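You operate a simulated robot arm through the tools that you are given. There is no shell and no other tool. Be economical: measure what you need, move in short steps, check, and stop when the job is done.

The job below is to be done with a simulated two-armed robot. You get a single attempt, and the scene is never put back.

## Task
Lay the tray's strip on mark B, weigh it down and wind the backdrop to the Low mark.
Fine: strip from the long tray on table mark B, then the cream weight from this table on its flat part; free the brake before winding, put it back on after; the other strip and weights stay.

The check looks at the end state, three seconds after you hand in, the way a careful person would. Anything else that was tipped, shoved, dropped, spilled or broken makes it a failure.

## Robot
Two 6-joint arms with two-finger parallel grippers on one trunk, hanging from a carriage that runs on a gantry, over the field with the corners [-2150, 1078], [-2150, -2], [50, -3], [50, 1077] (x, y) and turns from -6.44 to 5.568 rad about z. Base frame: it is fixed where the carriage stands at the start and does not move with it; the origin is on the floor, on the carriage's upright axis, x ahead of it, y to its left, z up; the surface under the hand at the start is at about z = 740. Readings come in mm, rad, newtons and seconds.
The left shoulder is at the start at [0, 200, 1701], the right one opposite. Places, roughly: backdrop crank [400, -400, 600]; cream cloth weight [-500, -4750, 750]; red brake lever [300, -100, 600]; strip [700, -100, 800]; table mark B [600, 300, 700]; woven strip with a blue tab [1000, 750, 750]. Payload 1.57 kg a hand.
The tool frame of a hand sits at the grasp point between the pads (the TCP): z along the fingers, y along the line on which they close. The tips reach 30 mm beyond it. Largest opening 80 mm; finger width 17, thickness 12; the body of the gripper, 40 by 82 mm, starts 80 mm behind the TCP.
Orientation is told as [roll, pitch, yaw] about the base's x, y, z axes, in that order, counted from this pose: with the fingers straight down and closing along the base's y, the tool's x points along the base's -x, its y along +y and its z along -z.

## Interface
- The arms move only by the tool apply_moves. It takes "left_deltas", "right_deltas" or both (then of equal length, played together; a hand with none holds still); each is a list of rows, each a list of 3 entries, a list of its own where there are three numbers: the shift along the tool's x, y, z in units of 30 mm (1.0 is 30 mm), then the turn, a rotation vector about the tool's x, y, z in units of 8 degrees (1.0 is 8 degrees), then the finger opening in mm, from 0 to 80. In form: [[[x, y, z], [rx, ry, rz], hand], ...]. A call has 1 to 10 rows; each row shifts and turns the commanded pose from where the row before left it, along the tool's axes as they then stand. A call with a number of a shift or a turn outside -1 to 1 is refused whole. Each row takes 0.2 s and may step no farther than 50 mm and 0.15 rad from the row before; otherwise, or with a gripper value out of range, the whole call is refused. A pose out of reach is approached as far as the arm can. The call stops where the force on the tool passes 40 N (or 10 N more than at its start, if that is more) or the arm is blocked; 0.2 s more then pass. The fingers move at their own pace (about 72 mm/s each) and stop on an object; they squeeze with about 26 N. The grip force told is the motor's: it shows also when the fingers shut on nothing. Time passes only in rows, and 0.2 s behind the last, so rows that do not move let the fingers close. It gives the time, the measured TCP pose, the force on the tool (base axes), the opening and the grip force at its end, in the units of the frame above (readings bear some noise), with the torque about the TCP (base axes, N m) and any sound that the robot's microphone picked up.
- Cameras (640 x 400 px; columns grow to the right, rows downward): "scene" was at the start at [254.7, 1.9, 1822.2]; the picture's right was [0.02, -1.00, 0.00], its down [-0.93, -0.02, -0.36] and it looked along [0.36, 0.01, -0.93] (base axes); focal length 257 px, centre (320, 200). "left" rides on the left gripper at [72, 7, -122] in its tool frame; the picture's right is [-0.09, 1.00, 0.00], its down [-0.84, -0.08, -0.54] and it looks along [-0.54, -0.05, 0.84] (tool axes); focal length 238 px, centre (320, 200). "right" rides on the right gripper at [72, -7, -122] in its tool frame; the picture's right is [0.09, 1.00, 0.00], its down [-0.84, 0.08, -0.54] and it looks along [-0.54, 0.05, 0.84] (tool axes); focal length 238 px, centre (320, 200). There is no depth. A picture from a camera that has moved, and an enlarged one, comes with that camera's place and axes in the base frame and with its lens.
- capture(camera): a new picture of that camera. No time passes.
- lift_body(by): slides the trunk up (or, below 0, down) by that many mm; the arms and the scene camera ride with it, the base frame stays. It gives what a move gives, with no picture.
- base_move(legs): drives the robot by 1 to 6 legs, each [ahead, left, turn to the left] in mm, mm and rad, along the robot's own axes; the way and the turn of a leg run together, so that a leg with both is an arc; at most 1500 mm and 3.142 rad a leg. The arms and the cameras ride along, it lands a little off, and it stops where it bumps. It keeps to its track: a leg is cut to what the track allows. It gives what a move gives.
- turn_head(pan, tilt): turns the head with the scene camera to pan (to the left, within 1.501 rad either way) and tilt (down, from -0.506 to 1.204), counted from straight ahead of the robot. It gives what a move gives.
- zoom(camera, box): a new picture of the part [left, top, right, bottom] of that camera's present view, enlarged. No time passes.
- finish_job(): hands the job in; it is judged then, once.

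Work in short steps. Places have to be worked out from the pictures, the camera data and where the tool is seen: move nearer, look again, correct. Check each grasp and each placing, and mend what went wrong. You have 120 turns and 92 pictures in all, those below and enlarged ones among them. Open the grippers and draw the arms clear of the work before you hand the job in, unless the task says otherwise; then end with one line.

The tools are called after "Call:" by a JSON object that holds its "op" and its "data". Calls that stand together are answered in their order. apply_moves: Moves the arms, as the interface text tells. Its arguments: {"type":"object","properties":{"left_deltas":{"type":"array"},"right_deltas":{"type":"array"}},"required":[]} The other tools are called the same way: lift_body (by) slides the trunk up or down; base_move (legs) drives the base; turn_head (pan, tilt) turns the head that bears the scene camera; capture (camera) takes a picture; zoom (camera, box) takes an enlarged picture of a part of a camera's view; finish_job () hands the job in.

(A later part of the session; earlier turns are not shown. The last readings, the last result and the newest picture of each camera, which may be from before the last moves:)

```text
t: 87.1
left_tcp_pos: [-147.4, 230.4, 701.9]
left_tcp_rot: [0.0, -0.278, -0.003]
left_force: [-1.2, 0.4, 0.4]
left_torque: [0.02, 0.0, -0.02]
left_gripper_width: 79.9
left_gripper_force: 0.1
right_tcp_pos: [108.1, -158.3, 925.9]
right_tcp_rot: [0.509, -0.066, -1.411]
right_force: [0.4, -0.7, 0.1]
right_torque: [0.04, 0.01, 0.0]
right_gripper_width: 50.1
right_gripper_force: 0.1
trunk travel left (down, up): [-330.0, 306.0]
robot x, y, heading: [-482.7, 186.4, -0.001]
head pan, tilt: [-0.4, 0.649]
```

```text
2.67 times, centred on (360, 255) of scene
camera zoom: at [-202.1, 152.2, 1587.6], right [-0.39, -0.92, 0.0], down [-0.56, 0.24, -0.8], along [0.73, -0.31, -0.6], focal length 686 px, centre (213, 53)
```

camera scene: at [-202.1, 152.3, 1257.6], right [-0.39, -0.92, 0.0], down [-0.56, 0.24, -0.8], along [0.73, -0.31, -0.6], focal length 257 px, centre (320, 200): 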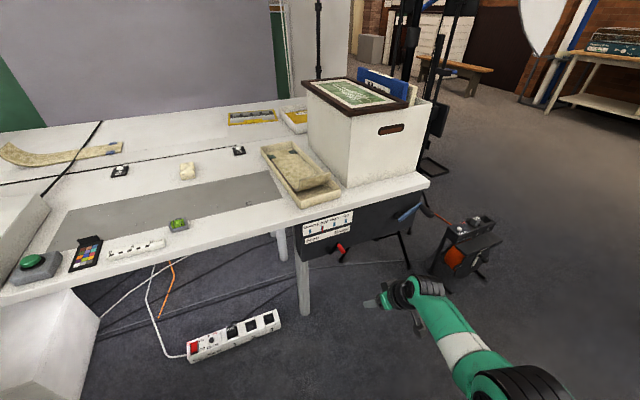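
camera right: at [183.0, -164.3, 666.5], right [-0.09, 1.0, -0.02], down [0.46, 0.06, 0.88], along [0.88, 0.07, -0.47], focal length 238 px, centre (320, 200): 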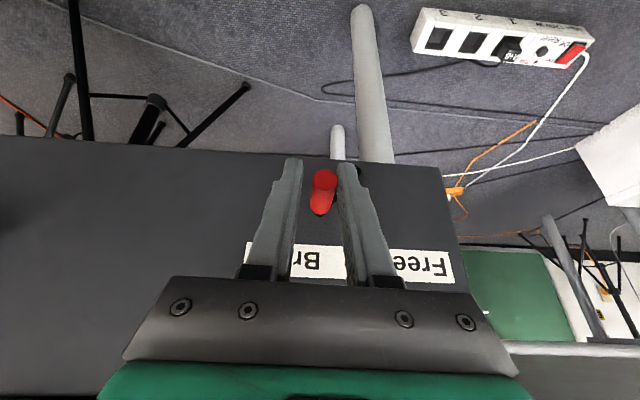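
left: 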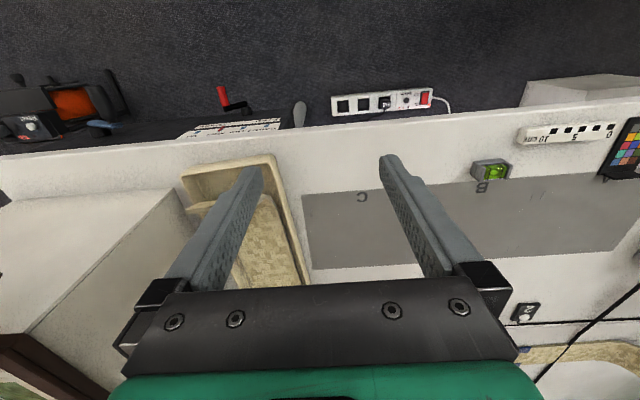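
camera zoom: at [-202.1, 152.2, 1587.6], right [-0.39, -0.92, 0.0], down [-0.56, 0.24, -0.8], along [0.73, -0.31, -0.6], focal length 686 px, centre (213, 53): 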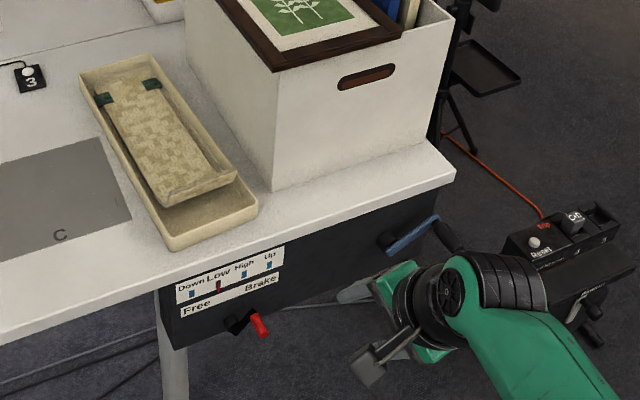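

Pointer and brake look right. I finish the 90° turn and drive the hand to stand high over the strip's upturned end, which I put at about (457, −109, 785).

Call:
{"op": "apply_moves", "data": {"right_deltas": [[[0, 0, 0], [0, 0, 0.6], 50], [[0, 0, 0], [0, 0, 0.6], 50]]}}

Call:
{"op": "base_move", "data": {"legs": [[0, 50, 0], [330, 0, 0]]}}

Call:
{"op": "capture", "data": {"camera": "right"}}

Call:
{"op": "turn_head", "data": {"pan": -0.3, "tilt": 1.0}}

Call:
{"op": "capture", "data": {"camera": "scene"}}

```text
t: 87.7
left_tcp_pos: [-146.6, 231.1, 701.3]
left_tcp_rot: [-0.001, -0.277, -0.001]
left_force: [-0.3, -0.3, 0.0]
left_torque: [0.0, 0.0, -0.01]
left_gripper_width: 79.8
left_gripper_force: 0.1
right_tcp_pos: [107.7, -157.0, 927.2]
right_tcp_rot: [0.512, 0.017, -1.557]
right_force: [0.2, 1.0, -0.3]
right_torque: [-0.01, -0.02, 0.0]
right_gripper_width: 50.1
right_gripper_force: 0.1
trunk travel left (down, up): [-330.0, 306.0]
robot x, y, heading: [-482.7, 190.1, -0.005]
head pan, tilt: [-0.4, 0.649]
```

```text
t: 90.5
left_tcp_pos: [184.6, 283.3, 702.4]
left_tcp_rot: [0.001, -0.279, 0.003]
left_force: [-0.1, -0.5, -0.8]
left_torque: [0.02, -0.02, -0.02]
left_gripper_width: 79.8
left_gripper_force: 0.0
right_tcp_pos: [440.4, -104.5, 925.9]
right_tcp_rot: [0.514, 0.016, -1.551]
right_force: [0.0, 0.9, -0.2]
right_torque: [0.02, 0.0, -0.02]
right_gripper_width: 49.9
right_gripper_force: 0.0
trunk travel left (down, up): [-330.0, 306.0]
robot x, y, heading: [-148.6, 235.7, -0.001]
head pan, tilt: [-0.4, 0.649]
```

```text
42 pictures are left
camera right: at [373.2, -35.7, 1030.3], right [0.87, 0.1, 0.49], down [-0.18, -0.85, 0.5], along [0.47, -0.52, -0.72], focal length 238 px, centre (320, 200)
```

right: 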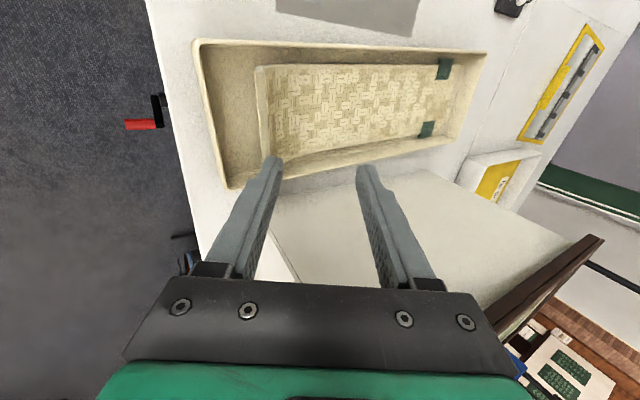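

```text
t: 91.3
left_tcp_pos: [186.5, 281.4, 702.5]
left_tcp_rot: [-0.001, -0.277, 0.001]
left_force: [-0.7, 0.0, 0.1]
left_torque: [-0.01, -0.01, 0.02]
left_gripper_width: 80.2
left_gripper_force: 0.1
right_tcp_pos: [439.7, -103.9, 926.3]
right_tcp_rot: [0.513, 0.018, -1.552]
right_force: [0.2, 0.9, 0.0]
right_torque: [-0.01, -0.02, 0.01]
right_gripper_width: 50.0
right_gripper_force: 0.1
trunk travel left (down, up): [-330.0, 306.0]
robot x, y, heading: [-149.8, 239.6, -0.0]
head pan, tilt: [-0.3, 1.0]
```

```text
41 pictures are left
camera scene: at [116.0, 216.8, 1559.9], right [-0.29, -0.96, 0.0], down [-0.8, 0.25, -0.54], along [0.52, -0.16, -0.84], focal length 257 px, centre (320, 200)
```

scene: 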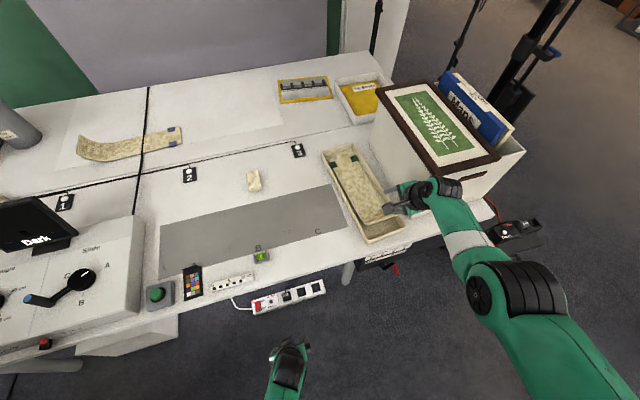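

The upturned end spans about (447, −50) to (464, −160) and is slightly yawed. I align the yaw, open wider, and lower the trunk 60 mm over it, then look.

Call:
{"op": "apply_moves", "data": {"right_deltas": [[[0, 0, 0], [0, 0, -0.8], 70], [[0, 0, 0], [0, 0, 0], 70]]}}

Call:
{"op": "lift_body", "data": {"by": -55}}

Call:
{"op": "capture", "data": {"camera": "right"}}

Call:
{"op": "zoom", "data": {"camera": "scene", "box": [300, 130, 460, 250]}}

```text
t: 91.9
left_tcp_pos: [184.6, 282.7, 701.5]
left_tcp_rot: [0.0, -0.277, 0.003]
left_force: [0.1, 0.3, -0.1]
left_torque: [-0.01, 0.03, 0.01]
left_gripper_width: 80.0
left_gripper_force: 0.0
right_tcp_pos: [440.4, -103.9, 926.7]
right_tcp_rot: [0.512, -0.039, -1.454]
right_force: [0.7, 0.0, 1.0]
right_torque: [-0.01, -0.03, -0.01]
right_gripper_width: 69.8
right_gripper_force: 0.1
trunk travel left (down, up): [-330.0, 306.0]
robot x, y, heading: [-148.8, 235.6, 0.004]
head pan, tilt: [-0.3, 1.0]
```

```text
t: 92.8
left_tcp_pos: [185.4, 282.3, 647.2]
left_tcp_rot: [0.0, -0.278, 0.001]
left_force: [0.7, 0.8, 0.4]
left_torque: [0.01, -0.05, -0.01]
left_gripper_width: 80.2
left_gripper_force: 0.1
right_tcp_pos: [440.5, -104.3, 871.6]
right_tcp_rot: [0.512, -0.038, -1.455]
right_force: [0.0, 0.6, -0.3]
right_torque: [0.04, 0.01, 0.02]
right_gripper_width: 69.8
right_gripper_force: 0.1
trunk travel left (down, up): [-275.0, 361.0]
robot x, y, heading: [-149.0, 235.8, 0.003]
head pan, tilt: [-0.3, 1.0]
```

```text
40 pictures are left
camera right: at [366.2, -36.9, 971.3], right [0.85, 0.21, 0.48], down [-0.1, -0.83, 0.54], along [0.52, -0.51, -0.69], focal length 238 px, centre (320, 200)
```

right: 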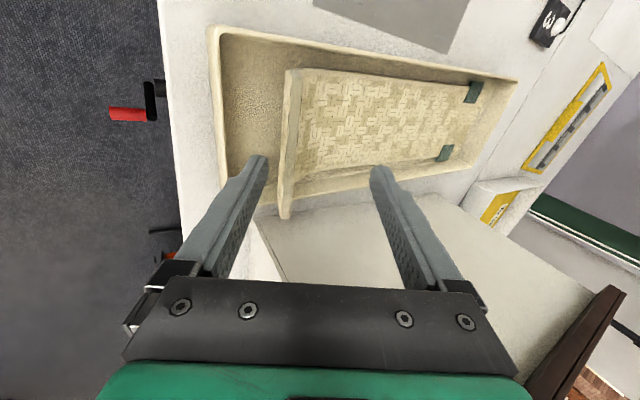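

```text
3.33 times, centred on (380, 190) of scene
camera zoom: at [116.0, 216.8, 1504.9], right [-0.29, -0.96, 0.0], down [-0.8, 0.25, -0.54], along [0.52, -0.16, -0.84], focal length 858 px, centre (120, 233)
```

zoom: 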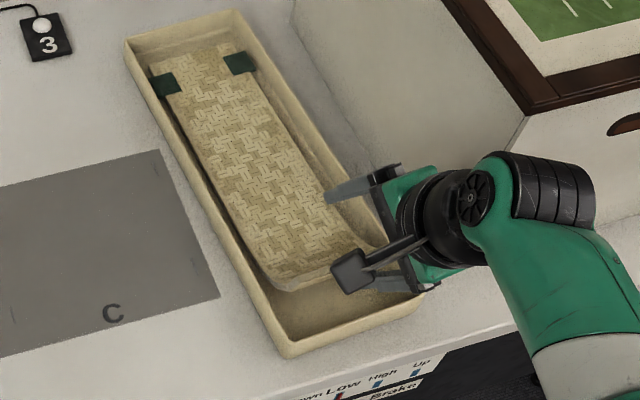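

The lip solves to about (444, −107) with its top near z 816, leaning about 27° back — a match to the hand's tilt. I narrow the opening to 48, shift 6 mm ahead, lower 40 mm, and look.

Call:
{"op": "apply_moves", "data": {"right_deltas": [[[0, 0.17, 0.1], [0, 0, 0], 48], [[0, 0, 0], [0, 0, 0], 48]]}}

Call:
{"op": "lift_body", "data": {"by": -35}}

Call:
{"op": "capture", "data": {"camera": "right"}}

```text
t: 93.4
left_tcp_pos: [186.0, 282.9, 646.5]
left_tcp_rot: [0.002, -0.278, 0.002]
left_force: [0.8, 0.0, -0.8]
left_torque: [0.0, -0.02, 0.0]
left_gripper_width: 80.0
left_gripper_force: 0.1
right_tcp_pos: [440.7, -104.2, 873.0]
right_tcp_rot: [0.51, -0.037, -1.455]
right_force: [-0.7, -1.2, -0.3]
right_torque: [0.02, 0.0, -0.01]
right_gripper_width: 48.0
right_gripper_force: 0.1
right hand out of reach, approached as far as the arm can: row 1
trunk travel left (down, up): [-275.0, 361.0]
robot x, y, heading: [-148.8, 236.7, 0.003]
head pan, tilt: [-0.3, 1.0]
```

```text
t: 94.2
left_tcp_pos: [185.0, 282.4, 611.1]
left_tcp_rot: [0.0, -0.277, 0.002]
left_force: [-0.5, 0.0, -0.9]
left_torque: [-0.01, -0.02, 0.04]
left_gripper_width: 80.2
left_gripper_force: 0.1
right_tcp_pos: [441.7, -103.8, 838.1]
right_tcp_rot: [0.512, -0.04, -1.455]
right_force: [0.7, -0.4, 0.9]
right_torque: [-0.01, -0.03, -0.01]
right_gripper_width: 47.9
right_gripper_force: 0.0
trunk travel left (down, up): [-240.0, 396.0]
robot x, y, heading: [-149.1, 240.6, 0.0]
head pan, tilt: [-0.3, 1.0]
```

```text
38 pictures are left
camera right: at [367.2, -35.9, 938.0], right [0.85, 0.21, 0.48], down [-0.1, -0.83, 0.54], along [0.52, -0.51, -0.69], focal length 238 px, centre (320, 200)
```

right: 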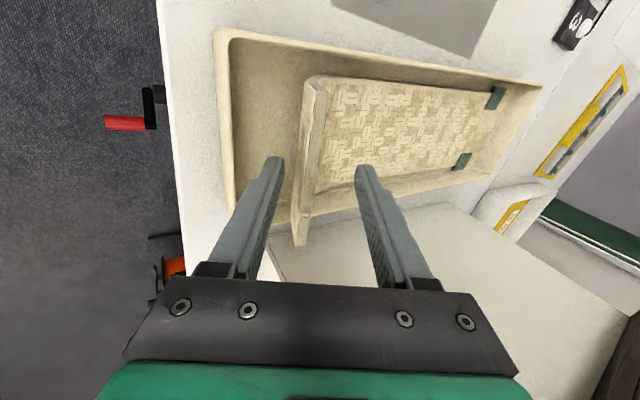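

The lip top solves to (435…448, z ≈ 820) and lies between the fingertips. I lower 26 mm more with a 4 mm advance and close gently on it.

Call:
{"op": "base_move", "data": {"legs": [[4, 0, 0]]}}

Call:
{"op": "lift_body", "data": {"by": -26}}

Call:
{"op": "capture", "data": {"camera": "right"}}

```text
t: 95.0
left_tcp_pos: [189.6, 282.7, 612.2]
left_tcp_rot: [-0.001, -0.278, 0.004]
left_force: [-0.1, -0.4, -0.1]
left_torque: [-0.01, 0.01, 0.04]
left_gripper_width: 80.1
left_gripper_force: 0.1
right_tcp_pos: [445.6, -104.0, 837.8]
right_tcp_rot: [0.514, -0.038, -1.457]
right_force: [-0.2, -0.5, -0.2]
right_torque: [-0.01, 0.0, 0.0]
right_gripper_width: 48.2
right_gripper_force: 0.0
trunk travel left (down, up): [-240.0, 396.0]
robot x, y, heading: [-143.6, 236.4, 0.005]
head pan, tilt: [-0.3, 1.0]
```

```text
t: 95.7
left_tcp_pos: [190.0, 282.4, 585.1]
left_tcp_rot: [-0.001, -0.277, 0.0]
left_force: [-0.5, 0.3, 0.0]
left_torque: [0.01, -0.01, -0.03]
left_gripper_width: 80.1
left_gripper_force: 0.1
right_tcp_pos: [445.4, -104.8, 811.7]
right_tcp_rot: [0.511, -0.038, -1.456]
right_force: [0.5, 0.2, 0.7]
right_torque: [0.01, -0.03, 0.0]
right_gripper_width: 48.1
right_gripper_force: 0.1
trunk travel left (down, up): [-214.0, 422.0]
robot x, y, heading: [-147.2, 236.1, -0.004]
head pan, tilt: [-0.3, 1.0]
```

```text
37 pictures are left
camera right: at [371.2, -35.9, 911.9], right [0.85, 0.21, 0.48], down [-0.1, -0.83, 0.54], along [0.52, -0.51, -0.69], focal length 238 px, centre (320, 200)
```

right: 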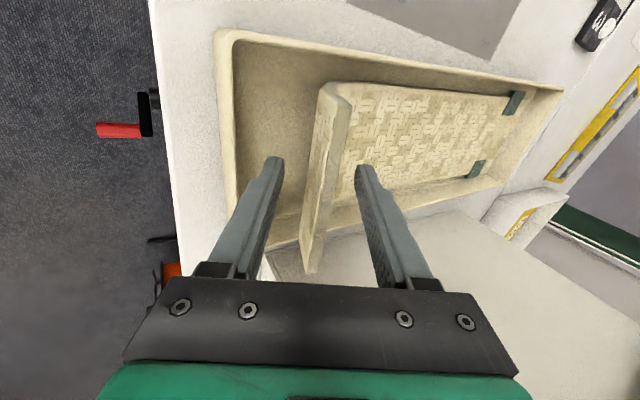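

The lip is between the pads, slightly toward the outer finger. I close on it.

Call:
{"op": "apply_moves", "data": {"right_deltas": [[[0, 0, 0], [0, 0, 0], 0], [[0, 0, 0], [0, 0, 0], 0], [[0, 0, 0], [0, 0, 0], 0], [[0, 0, 0], [0, 0, 0], 0]]}}

Call:
{"op": "lift_body", "data": {"by": 25}}

Call:
{"op": "capture", "data": {"camera": "right"}}

Call:
{"op": "zoom", "data": {"camera": "scene", "box": [300, 110, 460, 230]}}

```text
t: 96.7
left_tcp_pos: [189.1, 283.0, 585.1]
left_tcp_rot: [0.001, -0.278, 0.002]
left_force: [0.7, -0.1, 1.0]
left_torque: [0.02, -0.01, 0.03]
left_gripper_width: 80.1
left_gripper_force: 0.0
right_tcp_pos: [445.3, -102.9, 811.7]
right_tcp_rot: [0.512, -0.037, -1.456]
right_force: [0.0, -0.5, -1.7]
right_torque: [-0.07, 0.26, -0.13]
right_gripper_width: 11.4
right_gripper_force: 26.3
trunk travel left (down, up): [-214.0, 422.0]
robot x, y, heading: [-142.0, 240.0, 0.001]
head pan, tilt: [-0.3, 1.0]
```

```text
t: 97.4
left_tcp_pos: [189.4, 283.1, 610.6]
left_tcp_rot: [-0.002, -0.279, 0.002]
left_force: [-0.2, 0.6, -1.2]
left_torque: [0.0, -0.02, -0.04]
left_gripper_width: 80.0
left_gripper_force: 0.0
right_tcp_pos: [445.1, -103.5, 836.8]
right_tcp_rot: [0.512, -0.038, -1.455]
right_force: [-0.3, -0.4, -1.5]
right_torque: [-0.06, 0.22, -0.19]
right_gripper_width: 11.3
right_gripper_force: 26.1
trunk travel left (down, up): [-239.0, 397.0]
robot x, y, heading: [-145.7, 235.2, 0.001]
head pan, tilt: [-0.3, 1.0]
```

```text
36 pictures are left
camera right: at [370.7, -35.7, 936.7], right [0.85, 0.21, 0.48], down [-0.1, -0.83, 0.54], along [0.52, -0.51, -0.69], focal length 238 px, centre (320, 200)
```

right: 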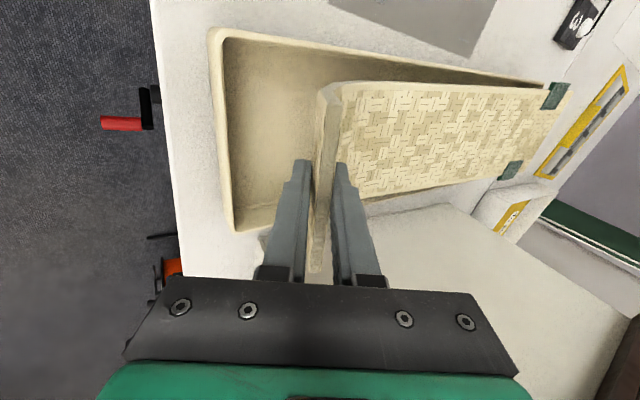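

```text
3.33 times, centred on (380, 170) of scene
camera zoom: at [119.7, 216.9, 1468.8], right [-0.29, -0.96, 0.0], down [-0.8, 0.25, -0.54], along [0.52, -0.16, -0.84], focal length 858 px, centre (120, 300)
```

zoom: 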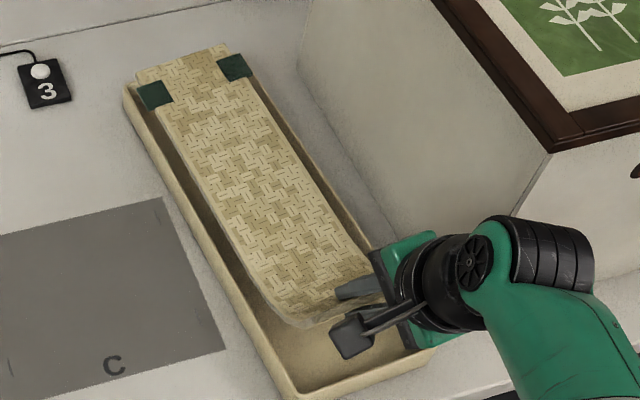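

The strip is lifted whole and level, the tray untouched. I raise it 80 mm more and carry it left over mark B.

Call:
{"op": "lift_body", "data": {"by": 80}}

Call:
{"op": "base_move", "data": {"legs": [[0, 428, 0]]}}

Call:
{"op": "turn_head", "data": {"pan": -0.3, "tilt": 1.0}}

Call:
{"op": "capture", "data": {"camera": "scene"}}

Call:
{"op": "capture", "data": {"camera": "right"}}

```text
t: 98.5
left_tcp_pos: [188.0, 283.5, 691.5]
left_tcp_rot: [0.001, -0.277, 0.001]
left_force: [-0.1, 0.3, 0.1]
left_torque: [0.0, 0.01, 0.01]
left_gripper_width: 79.9
left_gripper_force: 0.1
right_tcp_pos: [444.7, -102.3, 916.4]
right_tcp_rot: [0.512, -0.037, -1.456]
right_force: [-0.6, -1.2, -2.6]
right_torque: [-0.07, 0.24, -0.13]
right_gripper_width: 11.2
right_gripper_force: 25.9
trunk travel left (down, up): [-319.0, 317.0]
robot x, y, heading: [-144.2, 236.8, 0.007]
head pan, tilt: [-0.3, 1.0]
```

```text
t: 101.2
left_tcp_pos: [189.0, 712.2, 691.0]
left_tcp_rot: [0.002, -0.277, -0.003]
left_force: [0.0, -0.1, -0.6]
left_torque: [-0.01, 0.02, 0.03]
left_gripper_width: 80.0
left_gripper_force: 0.0
right_tcp_pos: [444.3, 324.8, 917.3]
right_tcp_rot: [0.51, -0.037, -1.458]
right_force: [0.2, 0.8, -1.5]
right_torque: [-0.02, 0.24, -0.02]
right_gripper_width: 11.5
right_gripper_force: 26.0
trunk travel left (down, up): [-319.0, 317.0]
robot x, y, heading: [-144.3, 666.1, -0.003]
head pan, tilt: [-0.3, 1.0]
```

```text
t: 101.8
left_tcp_pos: [188.1, 710.8, 690.2]
left_tcp_rot: [0.0, -0.276, -0.003]
left_force: [-0.4, -1.0, -0.1]
left_torque: [-0.02, -0.01, 0.0]
left_gripper_width: 80.2
left_gripper_force: 0.1
right_tcp_pos: [444.2, 322.7, 915.8]
right_tcp_rot: [0.512, -0.038, -1.458]
right_force: [-0.3, 0.3, -1.1]
right_torque: [0.01, 0.23, 0.07]
right_gripper_width: 11.4
right_gripper_force: 25.9
trunk travel left (down, up): [-319.0, 317.0]
robot x, y, heading: [-143.2, 666.7, -0.0]
head pan, tilt: [-0.3, 1.0]
```

```text
34 pictures are left
camera scene: at [119.6, 644.6, 1548.8], right [-0.3, -0.95, 0.0], down [-0.8, 0.25, -0.54], along [0.52, -0.16, -0.84], focal length 257 px, centre (320, 200)
```

scene: 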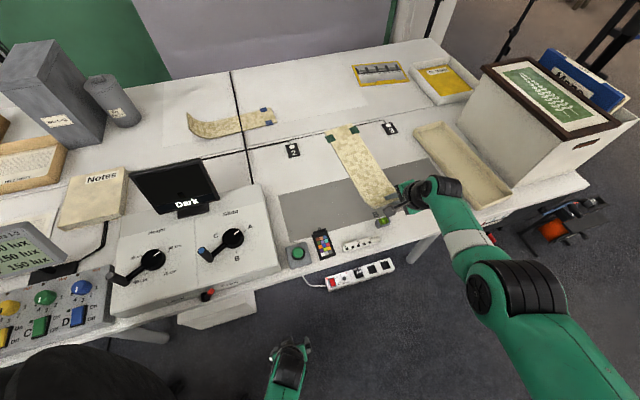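

```text
33 pictures are left
camera right: at [369.7, 391.1, 1016.7], right [0.85, 0.21, 0.48], down [-0.1, -0.83, 0.54], along [0.52, -0.51, -0.69], focal length 238 px, centre (320, 200)
```

right: 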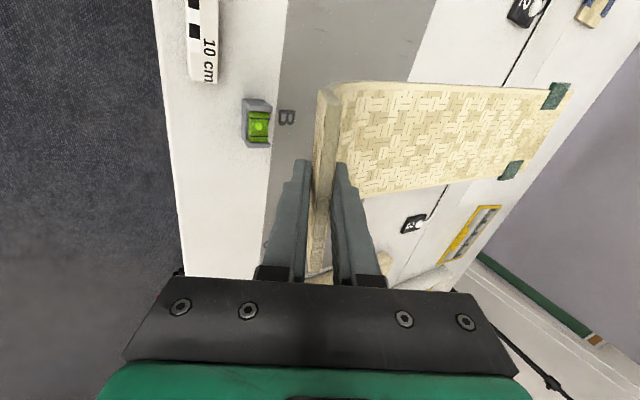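

The weight sits where the strip's far end would land, and the spirit level stands in front, so laying the strip along x is blocked. The mat and its marks (wider in y) suit the strip lying along y, which is clear of everything. I back away over open floor and turn the held strip part of the way with the wrist.

Call:
{"op": "base_move", "data": {"legs": [[-560, 0, 0]]}}

Call:
{"op": "apply_moves", "data": {"right_deltas": [[[0.236, -0.265, -0.156], [-0.03, 0.393, -0.697], 0], [[0.274, -0.235, -0.14], [-0.03, 0.393, -0.697], 0], [[0.308, -0.2, -0.122], [-0.03, 0.393, -0.697], 0], [[0.336, -0.164, -0.102], [-0.03, 0.393, -0.697], 0], [[0.359, -0.124, -0.08], [-0.03, 0.393, -0.697], 0], [[0.375, -0.08, -0.057], [-0.03, 0.393, -0.697], 0], [[0, 0, 0], [0, 0, 0], 0]]}}

```text
t: 105.0
left_tcp_pos: [-373.2, 711.8, 690.3]
left_tcp_rot: [0.001, -0.276, -0.002]
left_force: [-0.2, -0.5, 0.0]
left_torque: [-0.01, 0.01, -0.02]
left_gripper_width: 79.9
left_gripper_force: 0.1
right_tcp_pos: [-119.6, 324.5, 916.7]
right_tcp_rot: [0.511, -0.037, -1.458]
right_force: [-0.6, 0.9, -2.3]
right_torque: [-0.06, 0.2, 0.09]
right_gripper_width: 11.3
right_gripper_force: 26.4
trunk travel left (down, up): [-319.0, 317.0]
robot x, y, heading: [-707.4, 662.7, -0.002]
head pan, tilt: [-0.3, 1.0]
```

```text
t: 106.6
left_tcp_pos: [-373.9, 711.2, 690.7]
left_tcp_rot: [-0.002, -0.276, -0.002]
left_force: [0.4, -0.7, -0.1]
left_torque: [-0.01, 0.0, 0.01]
left_gripper_width: 80.2
left_gripper_force: 0.0
right_tcp_pos: [-154.2, 350.7, 910.4]
right_tcp_rot: [0.512, -0.034, -0.898]
right_force: [0.4, 0.0, -2.0]
right_torque: [-0.16, 0.18, 0.09]
right_gripper_width: 11.5
right_gripper_force: 25.9
right hand out of reach, approached as far as the arm can: row 1, 2, 5, 6
trunk travel left (down, up): [-319.0, 317.0]
robot x, y, heading: [-708.7, 666.4, 0.002]
head pan, tilt: [-0.3, 1.0]
```

The wrist gave 32° of yaw; the rest I'll take by turning the robot about 51°. First I pull the hand in so the spot is reachable inside the carriage field.

Call:
{"op": "apply_moves", "data": {"right_deltas": [[[0.2, -0.873, 0.193], [0, 0, 0], 0], [[0.2, -0.873, 0.193], [0, 0, 0], 0], [[0.2, -0.873, 0.193], [0, 0, 0], 0], [[0.2, -0.873, 0.193], [0, 0, 0], 0], [[0.2, -0.873, 0.193], [0, 0, 0], 0], [[0.2, -0.873, 0.193], [0, 0, 0], 0], [[0, 0, 0], [0, 0, 0], 0]]}}

Call:
{"op": "lift_body", "data": {"by": 140}}

```text
t: 108.2
left_tcp_pos: [-373.0, 712.6, 691.0]
left_tcp_rot: [0.001, -0.276, 0.0]
left_force: [0.6, -0.1, 0.3]
left_torque: [0.04, -0.01, -0.02]
left_gripper_width: 80.3
left_gripper_force: 0.0
right_tcp_pos: [-257.0, 296.1, 794.4]
right_tcp_rot: [0.51, -0.035, -0.899]
right_force: [-0.5, 0.8, -1.5]
right_torque: [-0.1, 0.16, -0.06]
right_gripper_width: 11.4
right_gripper_force: 25.7
right hand out of reach, approached as far as the arm can: row 1, 2, 4
trunk travel left (down, up): [-319.0, 317.0]
robot x, y, heading: [-707.9, 664.7, -0.006]
head pan, tilt: [-0.3, 1.0]
```

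```text
t: 109.9
left_tcp_pos: [-373.0, 712.7, 829.1]
left_tcp_rot: [0.001, -0.278, -0.002]
left_force: [0.4, 0.4, -0.3]
left_torque: [0.05, -0.01, 0.01]
left_gripper_width: 80.1
left_gripper_force: 0.0
right_tcp_pos: [-258.0, 296.1, 934.4]
right_tcp_rot: [0.512, -0.035, -0.898]
right_force: [0.0, -0.5, -1.0]
right_torque: [-0.11, 0.13, 0.0]
right_gripper_width: 11.4
right_gripper_force: 25.9
trunk travel left (down, up): [-459.0, 177.0]
robot x, y, heading: [-708.2, 663.8, -0.002]
head pan, tilt: [-0.3, 1.0]
```

I turn the robot 0.9 rad left over open floor, then shift to y ≈ 0 and approach the table, stopping short.

Call:
{"op": "base_move", "data": {"legs": [[0, 0, 0.9], [-520, -413, 0], [366, -462, 0]]}}

Call:
{"op": "turn_head", "data": {"pan": -0.7, "tilt": 1.0}}

Call:
{"op": "capture", "data": {"camera": "scene"}}

```text
t: 118.8
left_tcp_pos: [61.1, 301.3, 829.9]
left_tcp_rot: [0.0, -0.278, 0.9]
left_force: [0.1, -0.2, -0.4]
left_torque: [-0.02, 0.01, -0.01]
left_gripper_width: 80.1
left_gripper_force: 0.0
right_tcp_pos: [457.8, 134.1, 935.2]
right_tcp_rot: [0.512, -0.037, 0.002]
right_force: [0.1, -0.3, -1.7]
right_torque: [-0.21, 0.06, 0.04]
right_gripper_width: 10.5
right_gripper_force: 26.2
trunk travel left (down, up): [-459.0, 177.0]
robot x, y, heading: [-113.5, 11.4, 0.904]
head pan, tilt: [-0.3, 1.0]
```

```text
t: 119.7
left_tcp_pos: [59.1, 301.8, 829.7]
left_tcp_rot: [0.0, -0.277, 0.901]
left_force: [0.3, -0.1, 0.6]
left_torque: [-0.02, 0.01, -0.02]
left_gripper_width: 80.1
left_gripper_force: 0.1
right_tcp_pos: [456.4, 135.1, 934.4]
right_tcp_rot: [0.511, -0.034, 0.005]
right_force: [-0.6, -0.7, -1.1]
right_torque: [-0.2, 0.05, 0.0]
right_gripper_width: 10.0
right_gripper_force: 25.9
trunk travel left (down, up): [-459.0, 177.0]
robot x, y, heading: [-107.7, 7.3, 0.899]
head pan, tilt: [-0.7, 1.0]
```

```text
32 pictures are left
camera scene: at [80.1, 181.8, 1688.8], right [0.2, -0.98, 0.0], down [-0.82, -0.17, -0.54], along [0.53, 0.11, -0.84], focal length 257 px, centre (320, 200)
```

scene: 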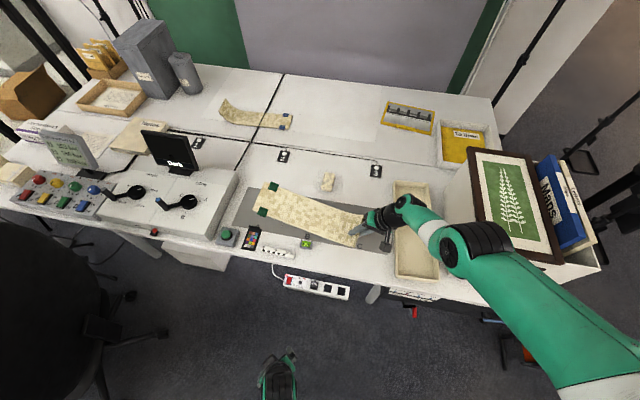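

The strip is held along y over the front of the mat. I enlarge to measure its yaw and mark B's place precisely.

Call:
{"op": "zoom", "data": {"camera": "scene", "box": [220, 160, 420, 285]}}

```text
3.20 times, centred on (320, 222) of scene
camera zoom: at [80.1, 181.8, 1688.8], right [0.2, -0.98, 0.0], down [-0.82, -0.17, -0.54], along [0.53, 0.11, -0.84], focal length 824 px, centre (320, 128)
```

zoom: 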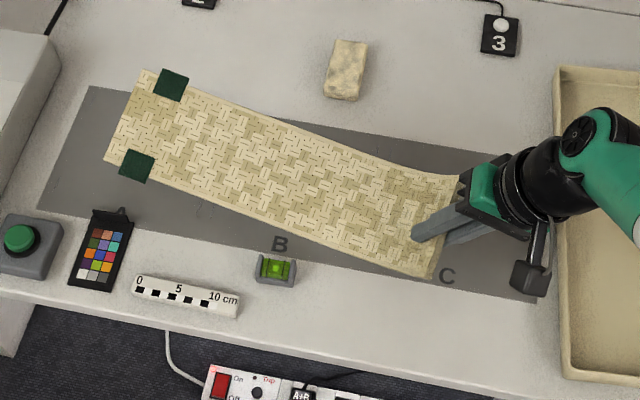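

The projected axis looks skewed, so I check with the wrist camera whether the strip turned in the grip.

Call:
{"op": "capture", "data": {"camera": "right"}}

```text
30 pictures are left
camera right: at [382.4, 68.6, 1034.7], right [-0.11, 0.87, 0.48], down [0.82, -0.19, 0.54], along [0.56, 0.46, -0.69], focal length 238 px, centre (320, 200)
```

right: 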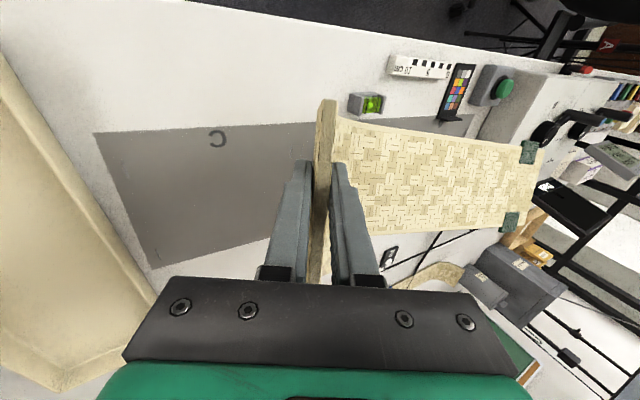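

The strip has swung about 20° in the pinch (its +x side up). Setting it down should rotate it back flat about the same pivot. I move over mark B's line and lower most of the way.

Call:
{"op": "base_move", "data": {"legs": [[79, -115, 0]]}}

Call:
{"op": "lift_body", "data": {"by": -70}}

Call:
{"op": "zoom", "data": {"camera": "scene", "box": [200, 150, 440, 300]}}

```text
t: 121.0
left_tcp_pos: [197.5, 293.6, 830.3]
left_tcp_rot: [0.0, -0.277, 0.903]
left_force: [0.4, 0.1, -0.4]
left_torque: [-0.02, 0.01, 0.02]
left_gripper_width: 80.0
left_gripper_force: 0.1
right_tcp_pos: [596.7, 127.6, 935.7]
right_tcp_rot: [0.512, -0.035, 0.006]
right_force: [0.4, 0.5, -0.9]
right_torque: [-0.25, 0.03, -0.01]
right_gripper_width: 10.3
right_gripper_force: 25.8
trunk travel left (down, up): [-459.0, 177.0]
robot x, y, heading: [23.5, 0.2, 0.899]
head pan, tilt: [-0.7, 1.0]
```

```text
t: 122.1
left_tcp_pos: [196.9, 293.7, 760.0]
left_tcp_rot: [-0.001, -0.278, 0.904]
left_force: [0.5, -0.2, -0.1]
left_torque: [0.02, -0.01, 0.01]
left_gripper_width: 80.0
left_gripper_force: 0.1
right_tcp_pos: [596.7, 126.5, 865.0]
right_tcp_rot: [0.512, -0.034, 0.005]
right_force: [-0.1, -0.2, -1.5]
right_torque: [-0.19, 0.05, -0.03]
right_gripper_width: 10.5
right_gripper_force: 25.8
trunk travel left (down, up): [-389.0, 247.0]
robot x, y, heading: [26.4, 2.1, 0.902]
head pan, tilt: [-0.7, 1.0]
```

```text
2.67 times, centred on (320, 225) of scene
camera zoom: at [217.9, 174.3, 1618.9], right [0.2, -0.98, 0.0], down [-0.82, -0.17, -0.54], along [0.53, 0.11, -0.84], focal length 686 px, centre (320, 133)
```

zoom: 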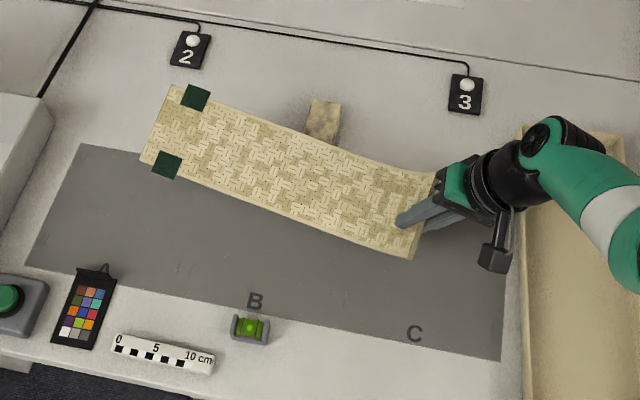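

The strip's long axis is yawed about 14.5° and rolled; I correct the yaw with the wrist about the vertical while raising the hand 40 mm to stay in reach, then lower the trunk by the same.

Call:
{"op": "apply_moves", "data": {"right_deltas": [[[-0.016, 0.22, -0.39], [-0.022, 0.295, -0.525], 0], [[-0.016, 0.22, -0.39], [-0.022, 0.295, -0.525], 0], [[-0.016, 0.22, -0.39], [-0.022, 0.295, -0.525], 0], [[0, 0, 0], [0, 0, 0], 0]]}}

Call:
{"op": "lift_body", "data": {"by": -40}}

Call:
{"op": "zoom", "data": {"camera": "scene", "box": [200, 150, 440, 300]}}

```text
t: 123.1
left_tcp_pos: [197.8, 293.3, 759.3]
left_tcp_rot: [0.002, -0.277, 0.904]
left_force: [0.4, 0.1, 1.1]
left_torque: [-0.01, 0.0, 0.01]
left_gripper_width: 80.0
left_gripper_force: 0.0
right_tcp_pos: [596.2, 128.2, 884.6]
right_tcp_rot: [0.512, -0.034, 0.131]
right_force: [0.2, 0.9, -0.8]
right_torque: [-0.28, 0.06, -0.01]
right_gripper_width: 10.5
right_gripper_force: 26.1
right hand out of reach, approached as far as the arm can: row 2, 3
trunk travel left (down, up): [-389.0, 247.0]
robot x, y, heading: [28.6, 2.4, 0.904]
head pan, tilt: [-0.7, 1.0]
```

```text
t: 123.9
left_tcp_pos: [198.3, 293.9, 720.3]
left_tcp_rot: [0.001, -0.278, 0.902]
left_force: [-0.9, -0.4, 0.7]
left_torque: [0.01, 0.02, 0.02]
left_gripper_width: 80.0
left_gripper_force: 0.1
right_tcp_pos: [595.7, 127.1, 844.8]
right_tcp_rot: [0.513, -0.035, 0.132]
right_force: [-0.4, -1.2, -1.4]
right_torque: [-0.24, 0.05, 0.04]
right_gripper_width: 10.2
right_gripper_force: 25.4
trunk travel left (down, up): [-349.0, 287.0]
robot x, y, heading: [29.5, 3.8, 0.898]
head pan, tilt: [-0.7, 1.0]
```

```text
2.67 times, centred on (320, 225) of scene
camera zoom: at [217.9, 174.3, 1578.9], right [0.2, -0.98, 0.0], down [-0.82, -0.17, -0.54], along [0.53, 0.11, -0.84], focal length 686 px, centre (320, 133)
```

zoom: 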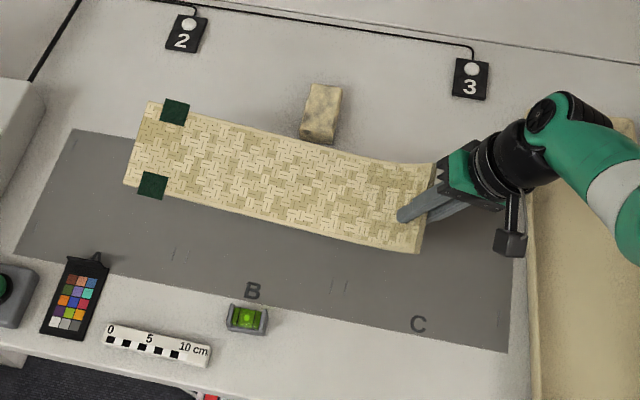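

Half of the yaw was taken; about 6.6° remains, and the strip's middle is about 30 mm too far in x. I shift the hand 30 mm towards the robot, which also relieves the reach.

Call:
{"op": "apply_moves", "data": {"right_deltas": [[[0.33, 0.044, 0.015], [0, 0, 0], 0], [[0.33, 0.044, 0.015], [-0.01, 0.136, -0.241], 0], [[0.33, 0.044, 0.015], [-0.01, 0.136, -0.241], 0], [[0, 0, 0], [0, 0, 0], 0]]}}

```text
t: 124.9
left_tcp_pos: [197.4, 293.8, 720.8]
left_tcp_rot: [0.0, -0.276, 0.902]
left_force: [0.0, 0.3, 0.1]
left_torque: [-0.02, 0.07, -0.01]
left_gripper_width: 80.1
left_gripper_force: 0.0
right_tcp_pos: [579.7, 132.2, 837.1]
right_tcp_rot: [0.511, -0.036, 0.211]
right_force: [0.5, -0.7, -1.3]
right_torque: [-0.23, -0.03, -0.04]
right_gripper_width: 10.5
right_gripper_force: 26.6
right hand out of reach, approached as far as the arm can: row 1, 2, 3
trunk travel left (down, up): [-349.0, 287.0]
robot x, y, heading: [24.6, 1.1, 0.901]
head pan, tilt: [-0.7, 1.0]
```

Yaw is now within about 2°. I shift the strip 25 mm toward −y to balance its middle over the mark, then lower in small steps watching the force.

Call:
{"op": "apply_moves", "data": {"right_deltas": [[[0.087, -0.35, -0.2], [0, 0, 0], 0], [[0.087, -0.35, -0.2], [0, 0, 0], 0], [[0, 0, 0], [0, 0, 0], 0]]}}

Call:
{"op": "lift_body", "data": {"by": -10}}

Call:
{"op": "lift_body", "data": {"by": -5}}

Call:
{"op": "zoom", "data": {"camera": "scene", "box": [200, 140, 440, 290]}}

```text
t: 125.7
left_tcp_pos: [197.8, 293.7, 721.5]
left_tcp_rot: [0.0, -0.276, 0.901]
left_force: [-0.1, -0.4, -0.5]
left_torque: [0.01, -0.01, -0.04]
left_gripper_width: 80.0
left_gripper_force: 0.1
right_tcp_pos: [579.1, 132.4, 836.1]
right_tcp_rot: [0.513, -0.037, 0.207]
right_force: [0.0, 0.0, -1.6]
right_torque: [-0.25, 0.03, -0.03]
right_gripper_width: 10.3
right_gripper_force: 25.8
right hand out of reach, approached as far as the arm can: row 1, 2
trunk travel left (down, up): [-349.0, 287.0]
robot x, y, heading: [24.3, 3.7, 0.9]
head pan, tilt: [-0.7, 1.0]
```

```text
t: 126.3
left_tcp_pos: [197.7, 294.0, 710.5]
left_tcp_rot: [-0.001, -0.278, 0.902]
left_force: [-0.3, 0.6, 0.2]
left_torque: [0.01, -0.02, -0.02]
left_gripper_width: 80.0
left_gripper_force: 0.0
right_tcp_pos: [578.1, 132.3, 826.4]
right_tcp_rot: [0.512, -0.037, 0.207]
right_force: [0.1, -0.9, -0.8]
right_torque: [-0.23, 0.01, 0.01]
right_gripper_width: 10.5
right_gripper_force: 26.5
trunk travel left (down, up): [-339.0, 297.0]
robot x, y, heading: [27.8, 2.2, 0.903]
head pan, tilt: [-0.7, 1.0]
```

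```text
t: 126.8
left_tcp_pos: [197.7, 293.9, 705.8]
left_tcp_rot: [0.0, -0.278, 0.901]
left_force: [-0.2, 0.6, 0.1]
left_torque: [0.03, 0.0, -0.02]
left_gripper_width: 80.0
left_gripper_force: 0.1
right_tcp_pos: [580.6, 132.4, 822.0]
right_tcp_rot: [0.511, -0.037, 0.207]
right_force: [-0.3, -0.4, -1.3]
right_torque: [-0.25, 0.01, 0.01]
right_gripper_width: 10.5
right_gripper_force: 25.9
trunk travel left (down, up): [-334.0, 302.0]
robot x, y, heading: [24.5, 5.3, 0.901]
head pan, tilt: [-0.7, 1.0]
```

```text
2.67 times, centred on (320, 215) of scene
camera zoom: at [217.9, 174.3, 1563.8], right [0.2, -0.98, 0.0], down [-0.82, -0.17, -0.54], along [0.53, 0.11, -0.84], focal length 686 px, centre (320, 160)
```

zoom: 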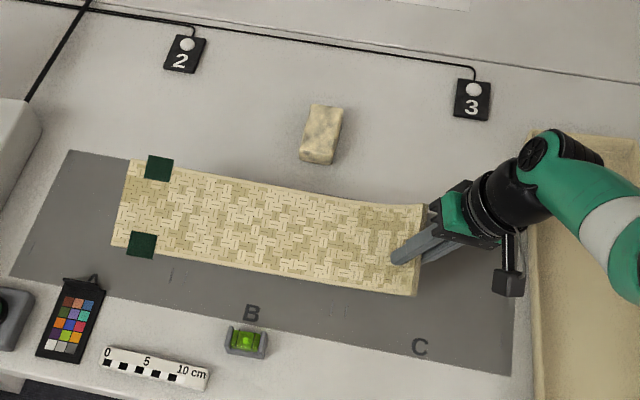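

The strip now lies parallel to the mat, just above it, with its overall middle at y ≈ 327 against B's ≈ 320. I try once more to shift it about 25 mm toward −y so its flat part is better centred too.

Call:
{"op": "apply_moves", "data": {"right_deltas": [[[0.08, -0.23, -0.42], [0, 0, 0], 0], [[0.08, -0.23, -0.42], [0, 0, 0], 0], [[0.08, -0.35, -0.2], [0, 0, 0], 0], [[0, 0, 0], [0, 0, 0], 0]]}}

```text
t: 127.8
left_tcp_pos: [198.4, 294.1, 706.0]
left_tcp_rot: [-0.001, -0.278, 0.904]
left_force: [1.0, -0.4, 0.6]
left_torque: [-0.01, 0.01, -0.02]
left_gripper_width: 80.1
left_gripper_force: 0.0
right_tcp_pos: [579.5, 131.8, 822.7]
right_tcp_rot: [0.511, -0.037, 0.208]
right_force: [-0.1, -0.5, -1.9]
right_torque: [-0.25, 0.01, 0.01]
right_gripper_width: 10.4
right_gripper_force: 26.1
right hand out of reach, approached as far as the arm can: row 1, 2, 3
trunk travel left (down, up): [-334.0, 302.0]
robot x, y, heading: [25.1, 3.1, 0.903]
head pan, tilt: [-0.7, 1.0]
```

No movement, so I use the base: lift slightly, turn the robot right by 0.05 rad with a small shift back, which carries the strip about 28 mm toward −y, then lower again.

Call:
{"op": "lift_body", "data": {"by": 12}}

Call:
{"op": "base_move", "data": {"legs": [[-9, 11, -0.045]]}}

Call:
{"op": "lift_body", "data": {"by": -16}}

Call:
{"op": "lift_body", "data": {"by": -4}}

Call:
{"op": "zoom", "data": {"camera": "scene", "box": [200, 140, 440, 290]}}

```text
t: 128.4
left_tcp_pos: [197.6, 293.9, 715.8]
left_tcp_rot: [0.0, -0.277, 0.903]
left_force: [0.2, 0.2, 0.8]
left_torque: [-0.04, 0.02, 0.0]
left_gripper_width: 80.0
left_gripper_force: 0.1
right_tcp_pos: [579.4, 132.0, 834.0]
right_tcp_rot: [0.51, -0.038, 0.207]
right_force: [-0.1, 0.2, -0.4]
right_torque: [-0.2, 0.01, 0.01]
right_gripper_width: 10.0
right_gripper_force: 25.8
trunk travel left (down, up): [-346.0, 290.0]
robot x, y, heading: [28.2, 2.5, 0.901]
head pan, tilt: [-0.7, 1.0]
```

```text
t: 129.2
left_tcp_pos: [196.8, 286.2, 717.7]
left_tcp_rot: [-0.001, -0.278, 0.857]
left_force: [0.2, 0.5, 0.9]
left_torque: [-0.02, 0.0, 0.01]
left_gripper_width: 80.3
left_gripper_force: 0.1
right_tcp_pos: [570.8, 107.1, 834.6]
right_tcp_rot: [0.51, -0.036, 0.163]
right_force: [0.5, 0.2, -1.9]
right_torque: [-0.24, 0.02, -0.02]
right_gripper_width: 10.4
right_gripper_force: 25.7
trunk travel left (down, up): [-346.0, 290.0]
robot x, y, heading: [10.6, -1.1, 0.857]
head pan, tilt: [-0.7, 1.0]
```

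```text
t: 129.8
left_tcp_pos: [197.1, 286.0, 701.6]
left_tcp_rot: [0.0, -0.277, 0.855]
left_force: [-0.3, -0.2, -1.0]
left_torque: [-0.03, 0.0, 0.01]
left_gripper_width: 80.0
left_gripper_force: 0.0
right_tcp_pos: [570.8, 107.9, 816.7]
right_tcp_rot: [0.511, -0.036, 0.164]
right_force: [-0.9, 0.4, -1.3]
right_torque: [-0.25, 0.06, 0.0]
right_gripper_width: 10.1
right_gripper_force: 25.9
trunk travel left (down, up): [-330.0, 306.0]
robot x, y, heading: [12.7, 5.2, 0.856]
head pan, tilt: [-0.7, 1.0]
```

```text
t: 130.4
left_tcp_pos: [197.1, 285.8, 696.8]
left_tcp_rot: [0.0, -0.277, 0.855]
left_force: [-0.3, 0.4, 0.7]
left_torque: [-0.02, -0.03, 0.02]
left_gripper_width: 79.9
left_gripper_force: 0.2
right_tcp_pos: [571.3, 107.6, 812.7]
right_tcp_rot: [0.511, -0.038, 0.162]
right_force: [0.2, 0.2, -0.5]
right_torque: [-0.29, 0.0, 0.0]
right_gripper_width: 10.5
right_gripper_force: 26.1
trunk travel left (down, up): [-326.0, 310.0]
robot x, y, heading: [12.5, 0.1, 0.858]
head pan, tilt: [-0.7, 1.0]
```

```text
2.67 times, centred on (320, 215) of scene
camera zoom: at [211.3, 165.6, 1555.8], right [0.16, -0.99, 0.0], down [-0.83, -0.13, -0.54], along [0.53, 0.08, -0.84], focal length 686 px, centre (320, 160)
```

zoom: 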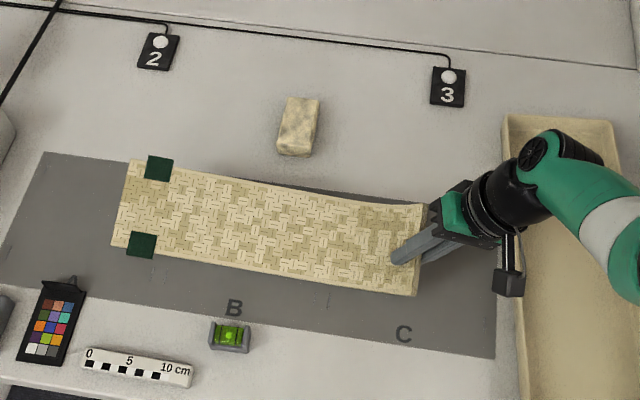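

No contact yet at TCP z 813. I lower in 4 mm steps, reading the force.

Call:
{"op": "lift_body", "data": {"by": -4}}

Call:
{"op": "lift_body", "data": {"by": -4}}

Call:
{"op": "capture", "data": {"camera": "right"}}

```text
t: 130.9
left_tcp_pos: [196.8, 285.1, 693.7]
left_tcp_rot: [-0.001, -0.278, 0.858]
left_force: [0.2, 0.6, -0.9]
left_torque: [0.03, -0.03, -0.01]
left_gripper_width: 80.1
left_gripper_force: 0.0
right_tcp_pos: [572.1, 107.0, 808.5]
right_tcp_rot: [0.512, -0.038, 0.165]
right_force: [-1.7, -3.5, 5.5]
right_torque: [0.07, 0.36, 0.19]
right_gripper_width: 10.3
right_gripper_force: 26.3
trunk travel left (down, up): [-322.0, 314.0]
robot x, y, heading: [14.1, 4.1, 0.856]
head pan, tilt: [-0.7, 1.0]
```

```text
t: 131.4
left_tcp_pos: [198.4, 284.2, 689.1]
left_tcp_rot: [0.0, -0.279, 0.856]
left_force: [0.2, -0.4, 0.1]
left_torque: [-0.02, 0.0, 0.01]
left_gripper_width: 80.1
left_gripper_force: 0.1
right_tcp_pos: [571.1, 106.6, 806.9]
right_tcp_rot: [0.511, -0.038, 0.163]
right_force: [-1.2, -5.3, 13.8]
right_torque: [0.48, 0.5, 0.22]
right_gripper_width: 10.5
right_gripper_force: 26.8
trunk travel left (down, up): [-318.0, 318.0]
robot x, y, heading: [11.5, 4.8, 0.855]
head pan, tilt: [-0.7, 1.0]
```

```text
25 pictures are left
camera right: at [508.0, 29.2, 906.2], right [-0.25, 0.84, 0.48], down [0.84, -0.06, 0.54], along [0.49, 0.54, -0.69], focal length 238 px, centre (320, 200)
```

right: 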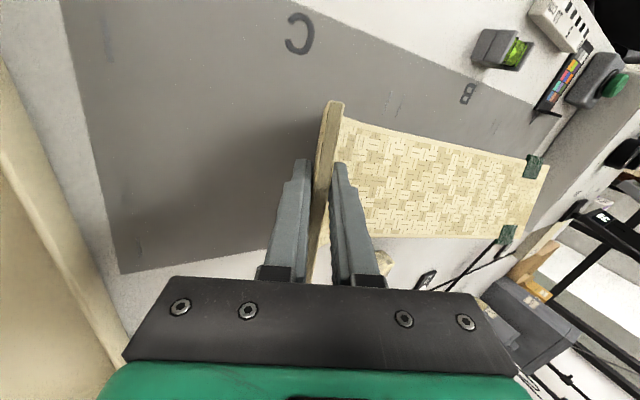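

The strip is down with about 14 N of contact. I ease up 4 mm and open the fingers to let it settle flat.

Call:
{"op": "lift_body", "data": {"by": 3}}

Call:
{"op": "apply_moves", "data": {"right_deltas": [[[0, 0, 0], [0, 0, 0], 16], [[0, 0, 0], [0, 0, 0], 24], [[0, 0, 0], [0, 0, 0], 40], [[0, 0, 0], [0, 0, 0], 48], [[0, 0, 0], [0, 0, 0], 48]]}}

Call:
{"op": "capture", "data": {"camera": "right"}}

Call:
{"op": "zoom", "data": {"camera": "scene", "box": [200, 140, 440, 290]}}

```text
t: 131.9
left_tcp_pos: [195.8, 285.7, 692.2]
left_tcp_rot: [0.0, -0.277, 0.856]
left_force: [-0.7, -1.0, 0.1]
left_torque: [0.0, 0.04, -0.01]
left_gripper_width: 79.9
left_gripper_force: 0.1
right_tcp_pos: [571.1, 109.1, 807.4]
right_tcp_rot: [0.51, -0.036, 0.164]
right_force: [0.2, -0.1, -0.8]
right_torque: [-0.27, 0.02, -0.03]
right_gripper_width: 10.3
right_gripper_force: 26.2
trunk travel left (down, up): [-321.0, 315.0]
robot x, y, heading: [13.6, 1.2, 0.86]
head pan, tilt: [-0.7, 1.0]
```

```text
t: 133.2
left_tcp_pos: [196.4, 285.9, 692.4]
left_tcp_rot: [0.0, -0.278, 0.856]
left_force: [0.2, -0.3, -0.3]
left_torque: [0.01, 0.0, -0.05]
left_gripper_width: 79.8
left_gripper_force: 0.0
right_tcp_pos: [569.7, 107.4, 809.0]
right_tcp_rot: [0.51, -0.037, 0.165]
right_force: [-0.7, -0.4, 0.0]
right_torque: [-0.01, 0.03, 0.02]
right_gripper_width: 48.2
right_gripper_force: 0.0
trunk travel left (down, up): [-321.0, 315.0]
robot x, y, heading: [11.7, 3.2, 0.859]
head pan, tilt: [-0.7, 1.0]
```

```text
24 pictures are left
camera right: at [506.7, 30.0, 908.4], right [-0.25, 0.84, 0.48], down [0.84, -0.06, 0.54], along [0.48, 0.54, -0.69], focal length 238 px, centre (320, 200)
```

right: 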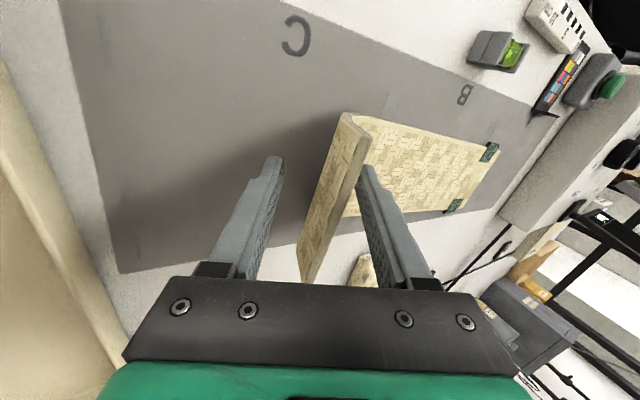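

```text
2.67 times, centred on (320, 215) of scene
camera zoom: at [211.3, 165.6, 1550.9], right [0.16, -0.99, 0.0], down [-0.83, -0.13, -0.54], along [0.53, 0.08, -0.84], focal length 686 px, centre (320, 160)
```

zoom: 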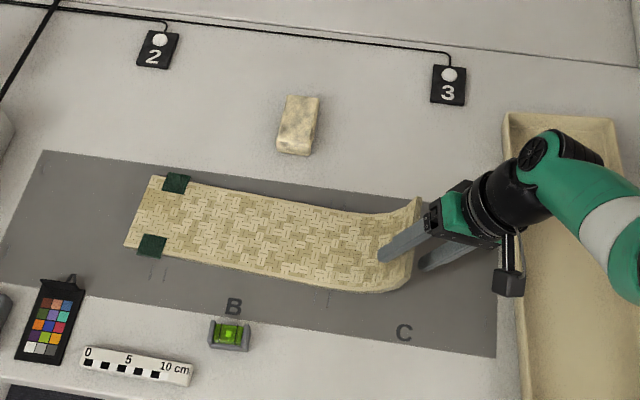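

The strip lies flat and parallel on mark B: its flat part's middle is near (604, 323), against B at (596, 320). I withdraw the fingers back along their own axis.

Call:
{"op": "apply_moves", "data": {"right_deltas": [[[0, 0, -0.3], [0, 0, 0], 60], [[0, 0, -0.6], [0, 0, 0], 60], [[0, 0, -0.6], [0, 0, 0], 60], [[0, 0, -0.6], [0, 0, 0], 60], [[0, 0, 0], [0, 0, 0], 60]]}}

Call:
{"op": "capture", "data": {"camera": "right"}}

```text
t: 134.3
left_tcp_pos: [197.0, 285.8, 692.2]
left_tcp_rot: [0.0, -0.276, 0.856]
left_force: [-0.1, 0.4, -0.2]
left_torque: [-0.02, -0.02, -0.01]
left_gripper_width: 79.9
left_gripper_force: 0.0
right_tcp_pos: [571.2, 107.3, 808.7]
right_tcp_rot: [0.512, -0.038, 0.163]
right_force: [0.7, -0.1, 0.2]
right_torque: [0.0, 0.01, -0.01]
right_gripper_width: 60.1
right_gripper_force: 0.1
right hand out of reach, approached as far as the arm can: row 1, 2, 3, 4
trunk travel left (down, up): [-321.0, 315.0]
robot x, y, heading: [11.4, 2.7, 0.852]
head pan, tilt: [-0.7, 1.0]
```

```text
22 pictures are left
camera right: at [506.7, 30.0, 908.5], right [-0.25, 0.84, 0.48], down [0.84, -0.06, 0.54], along [0.48, 0.54, -0.69], focal length 238 px, centre (320, 200)
```

right: 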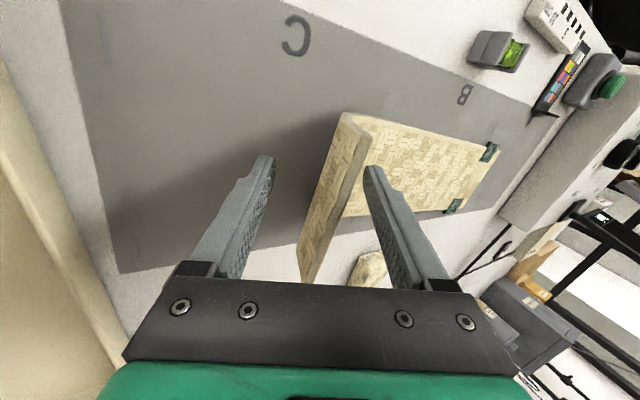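

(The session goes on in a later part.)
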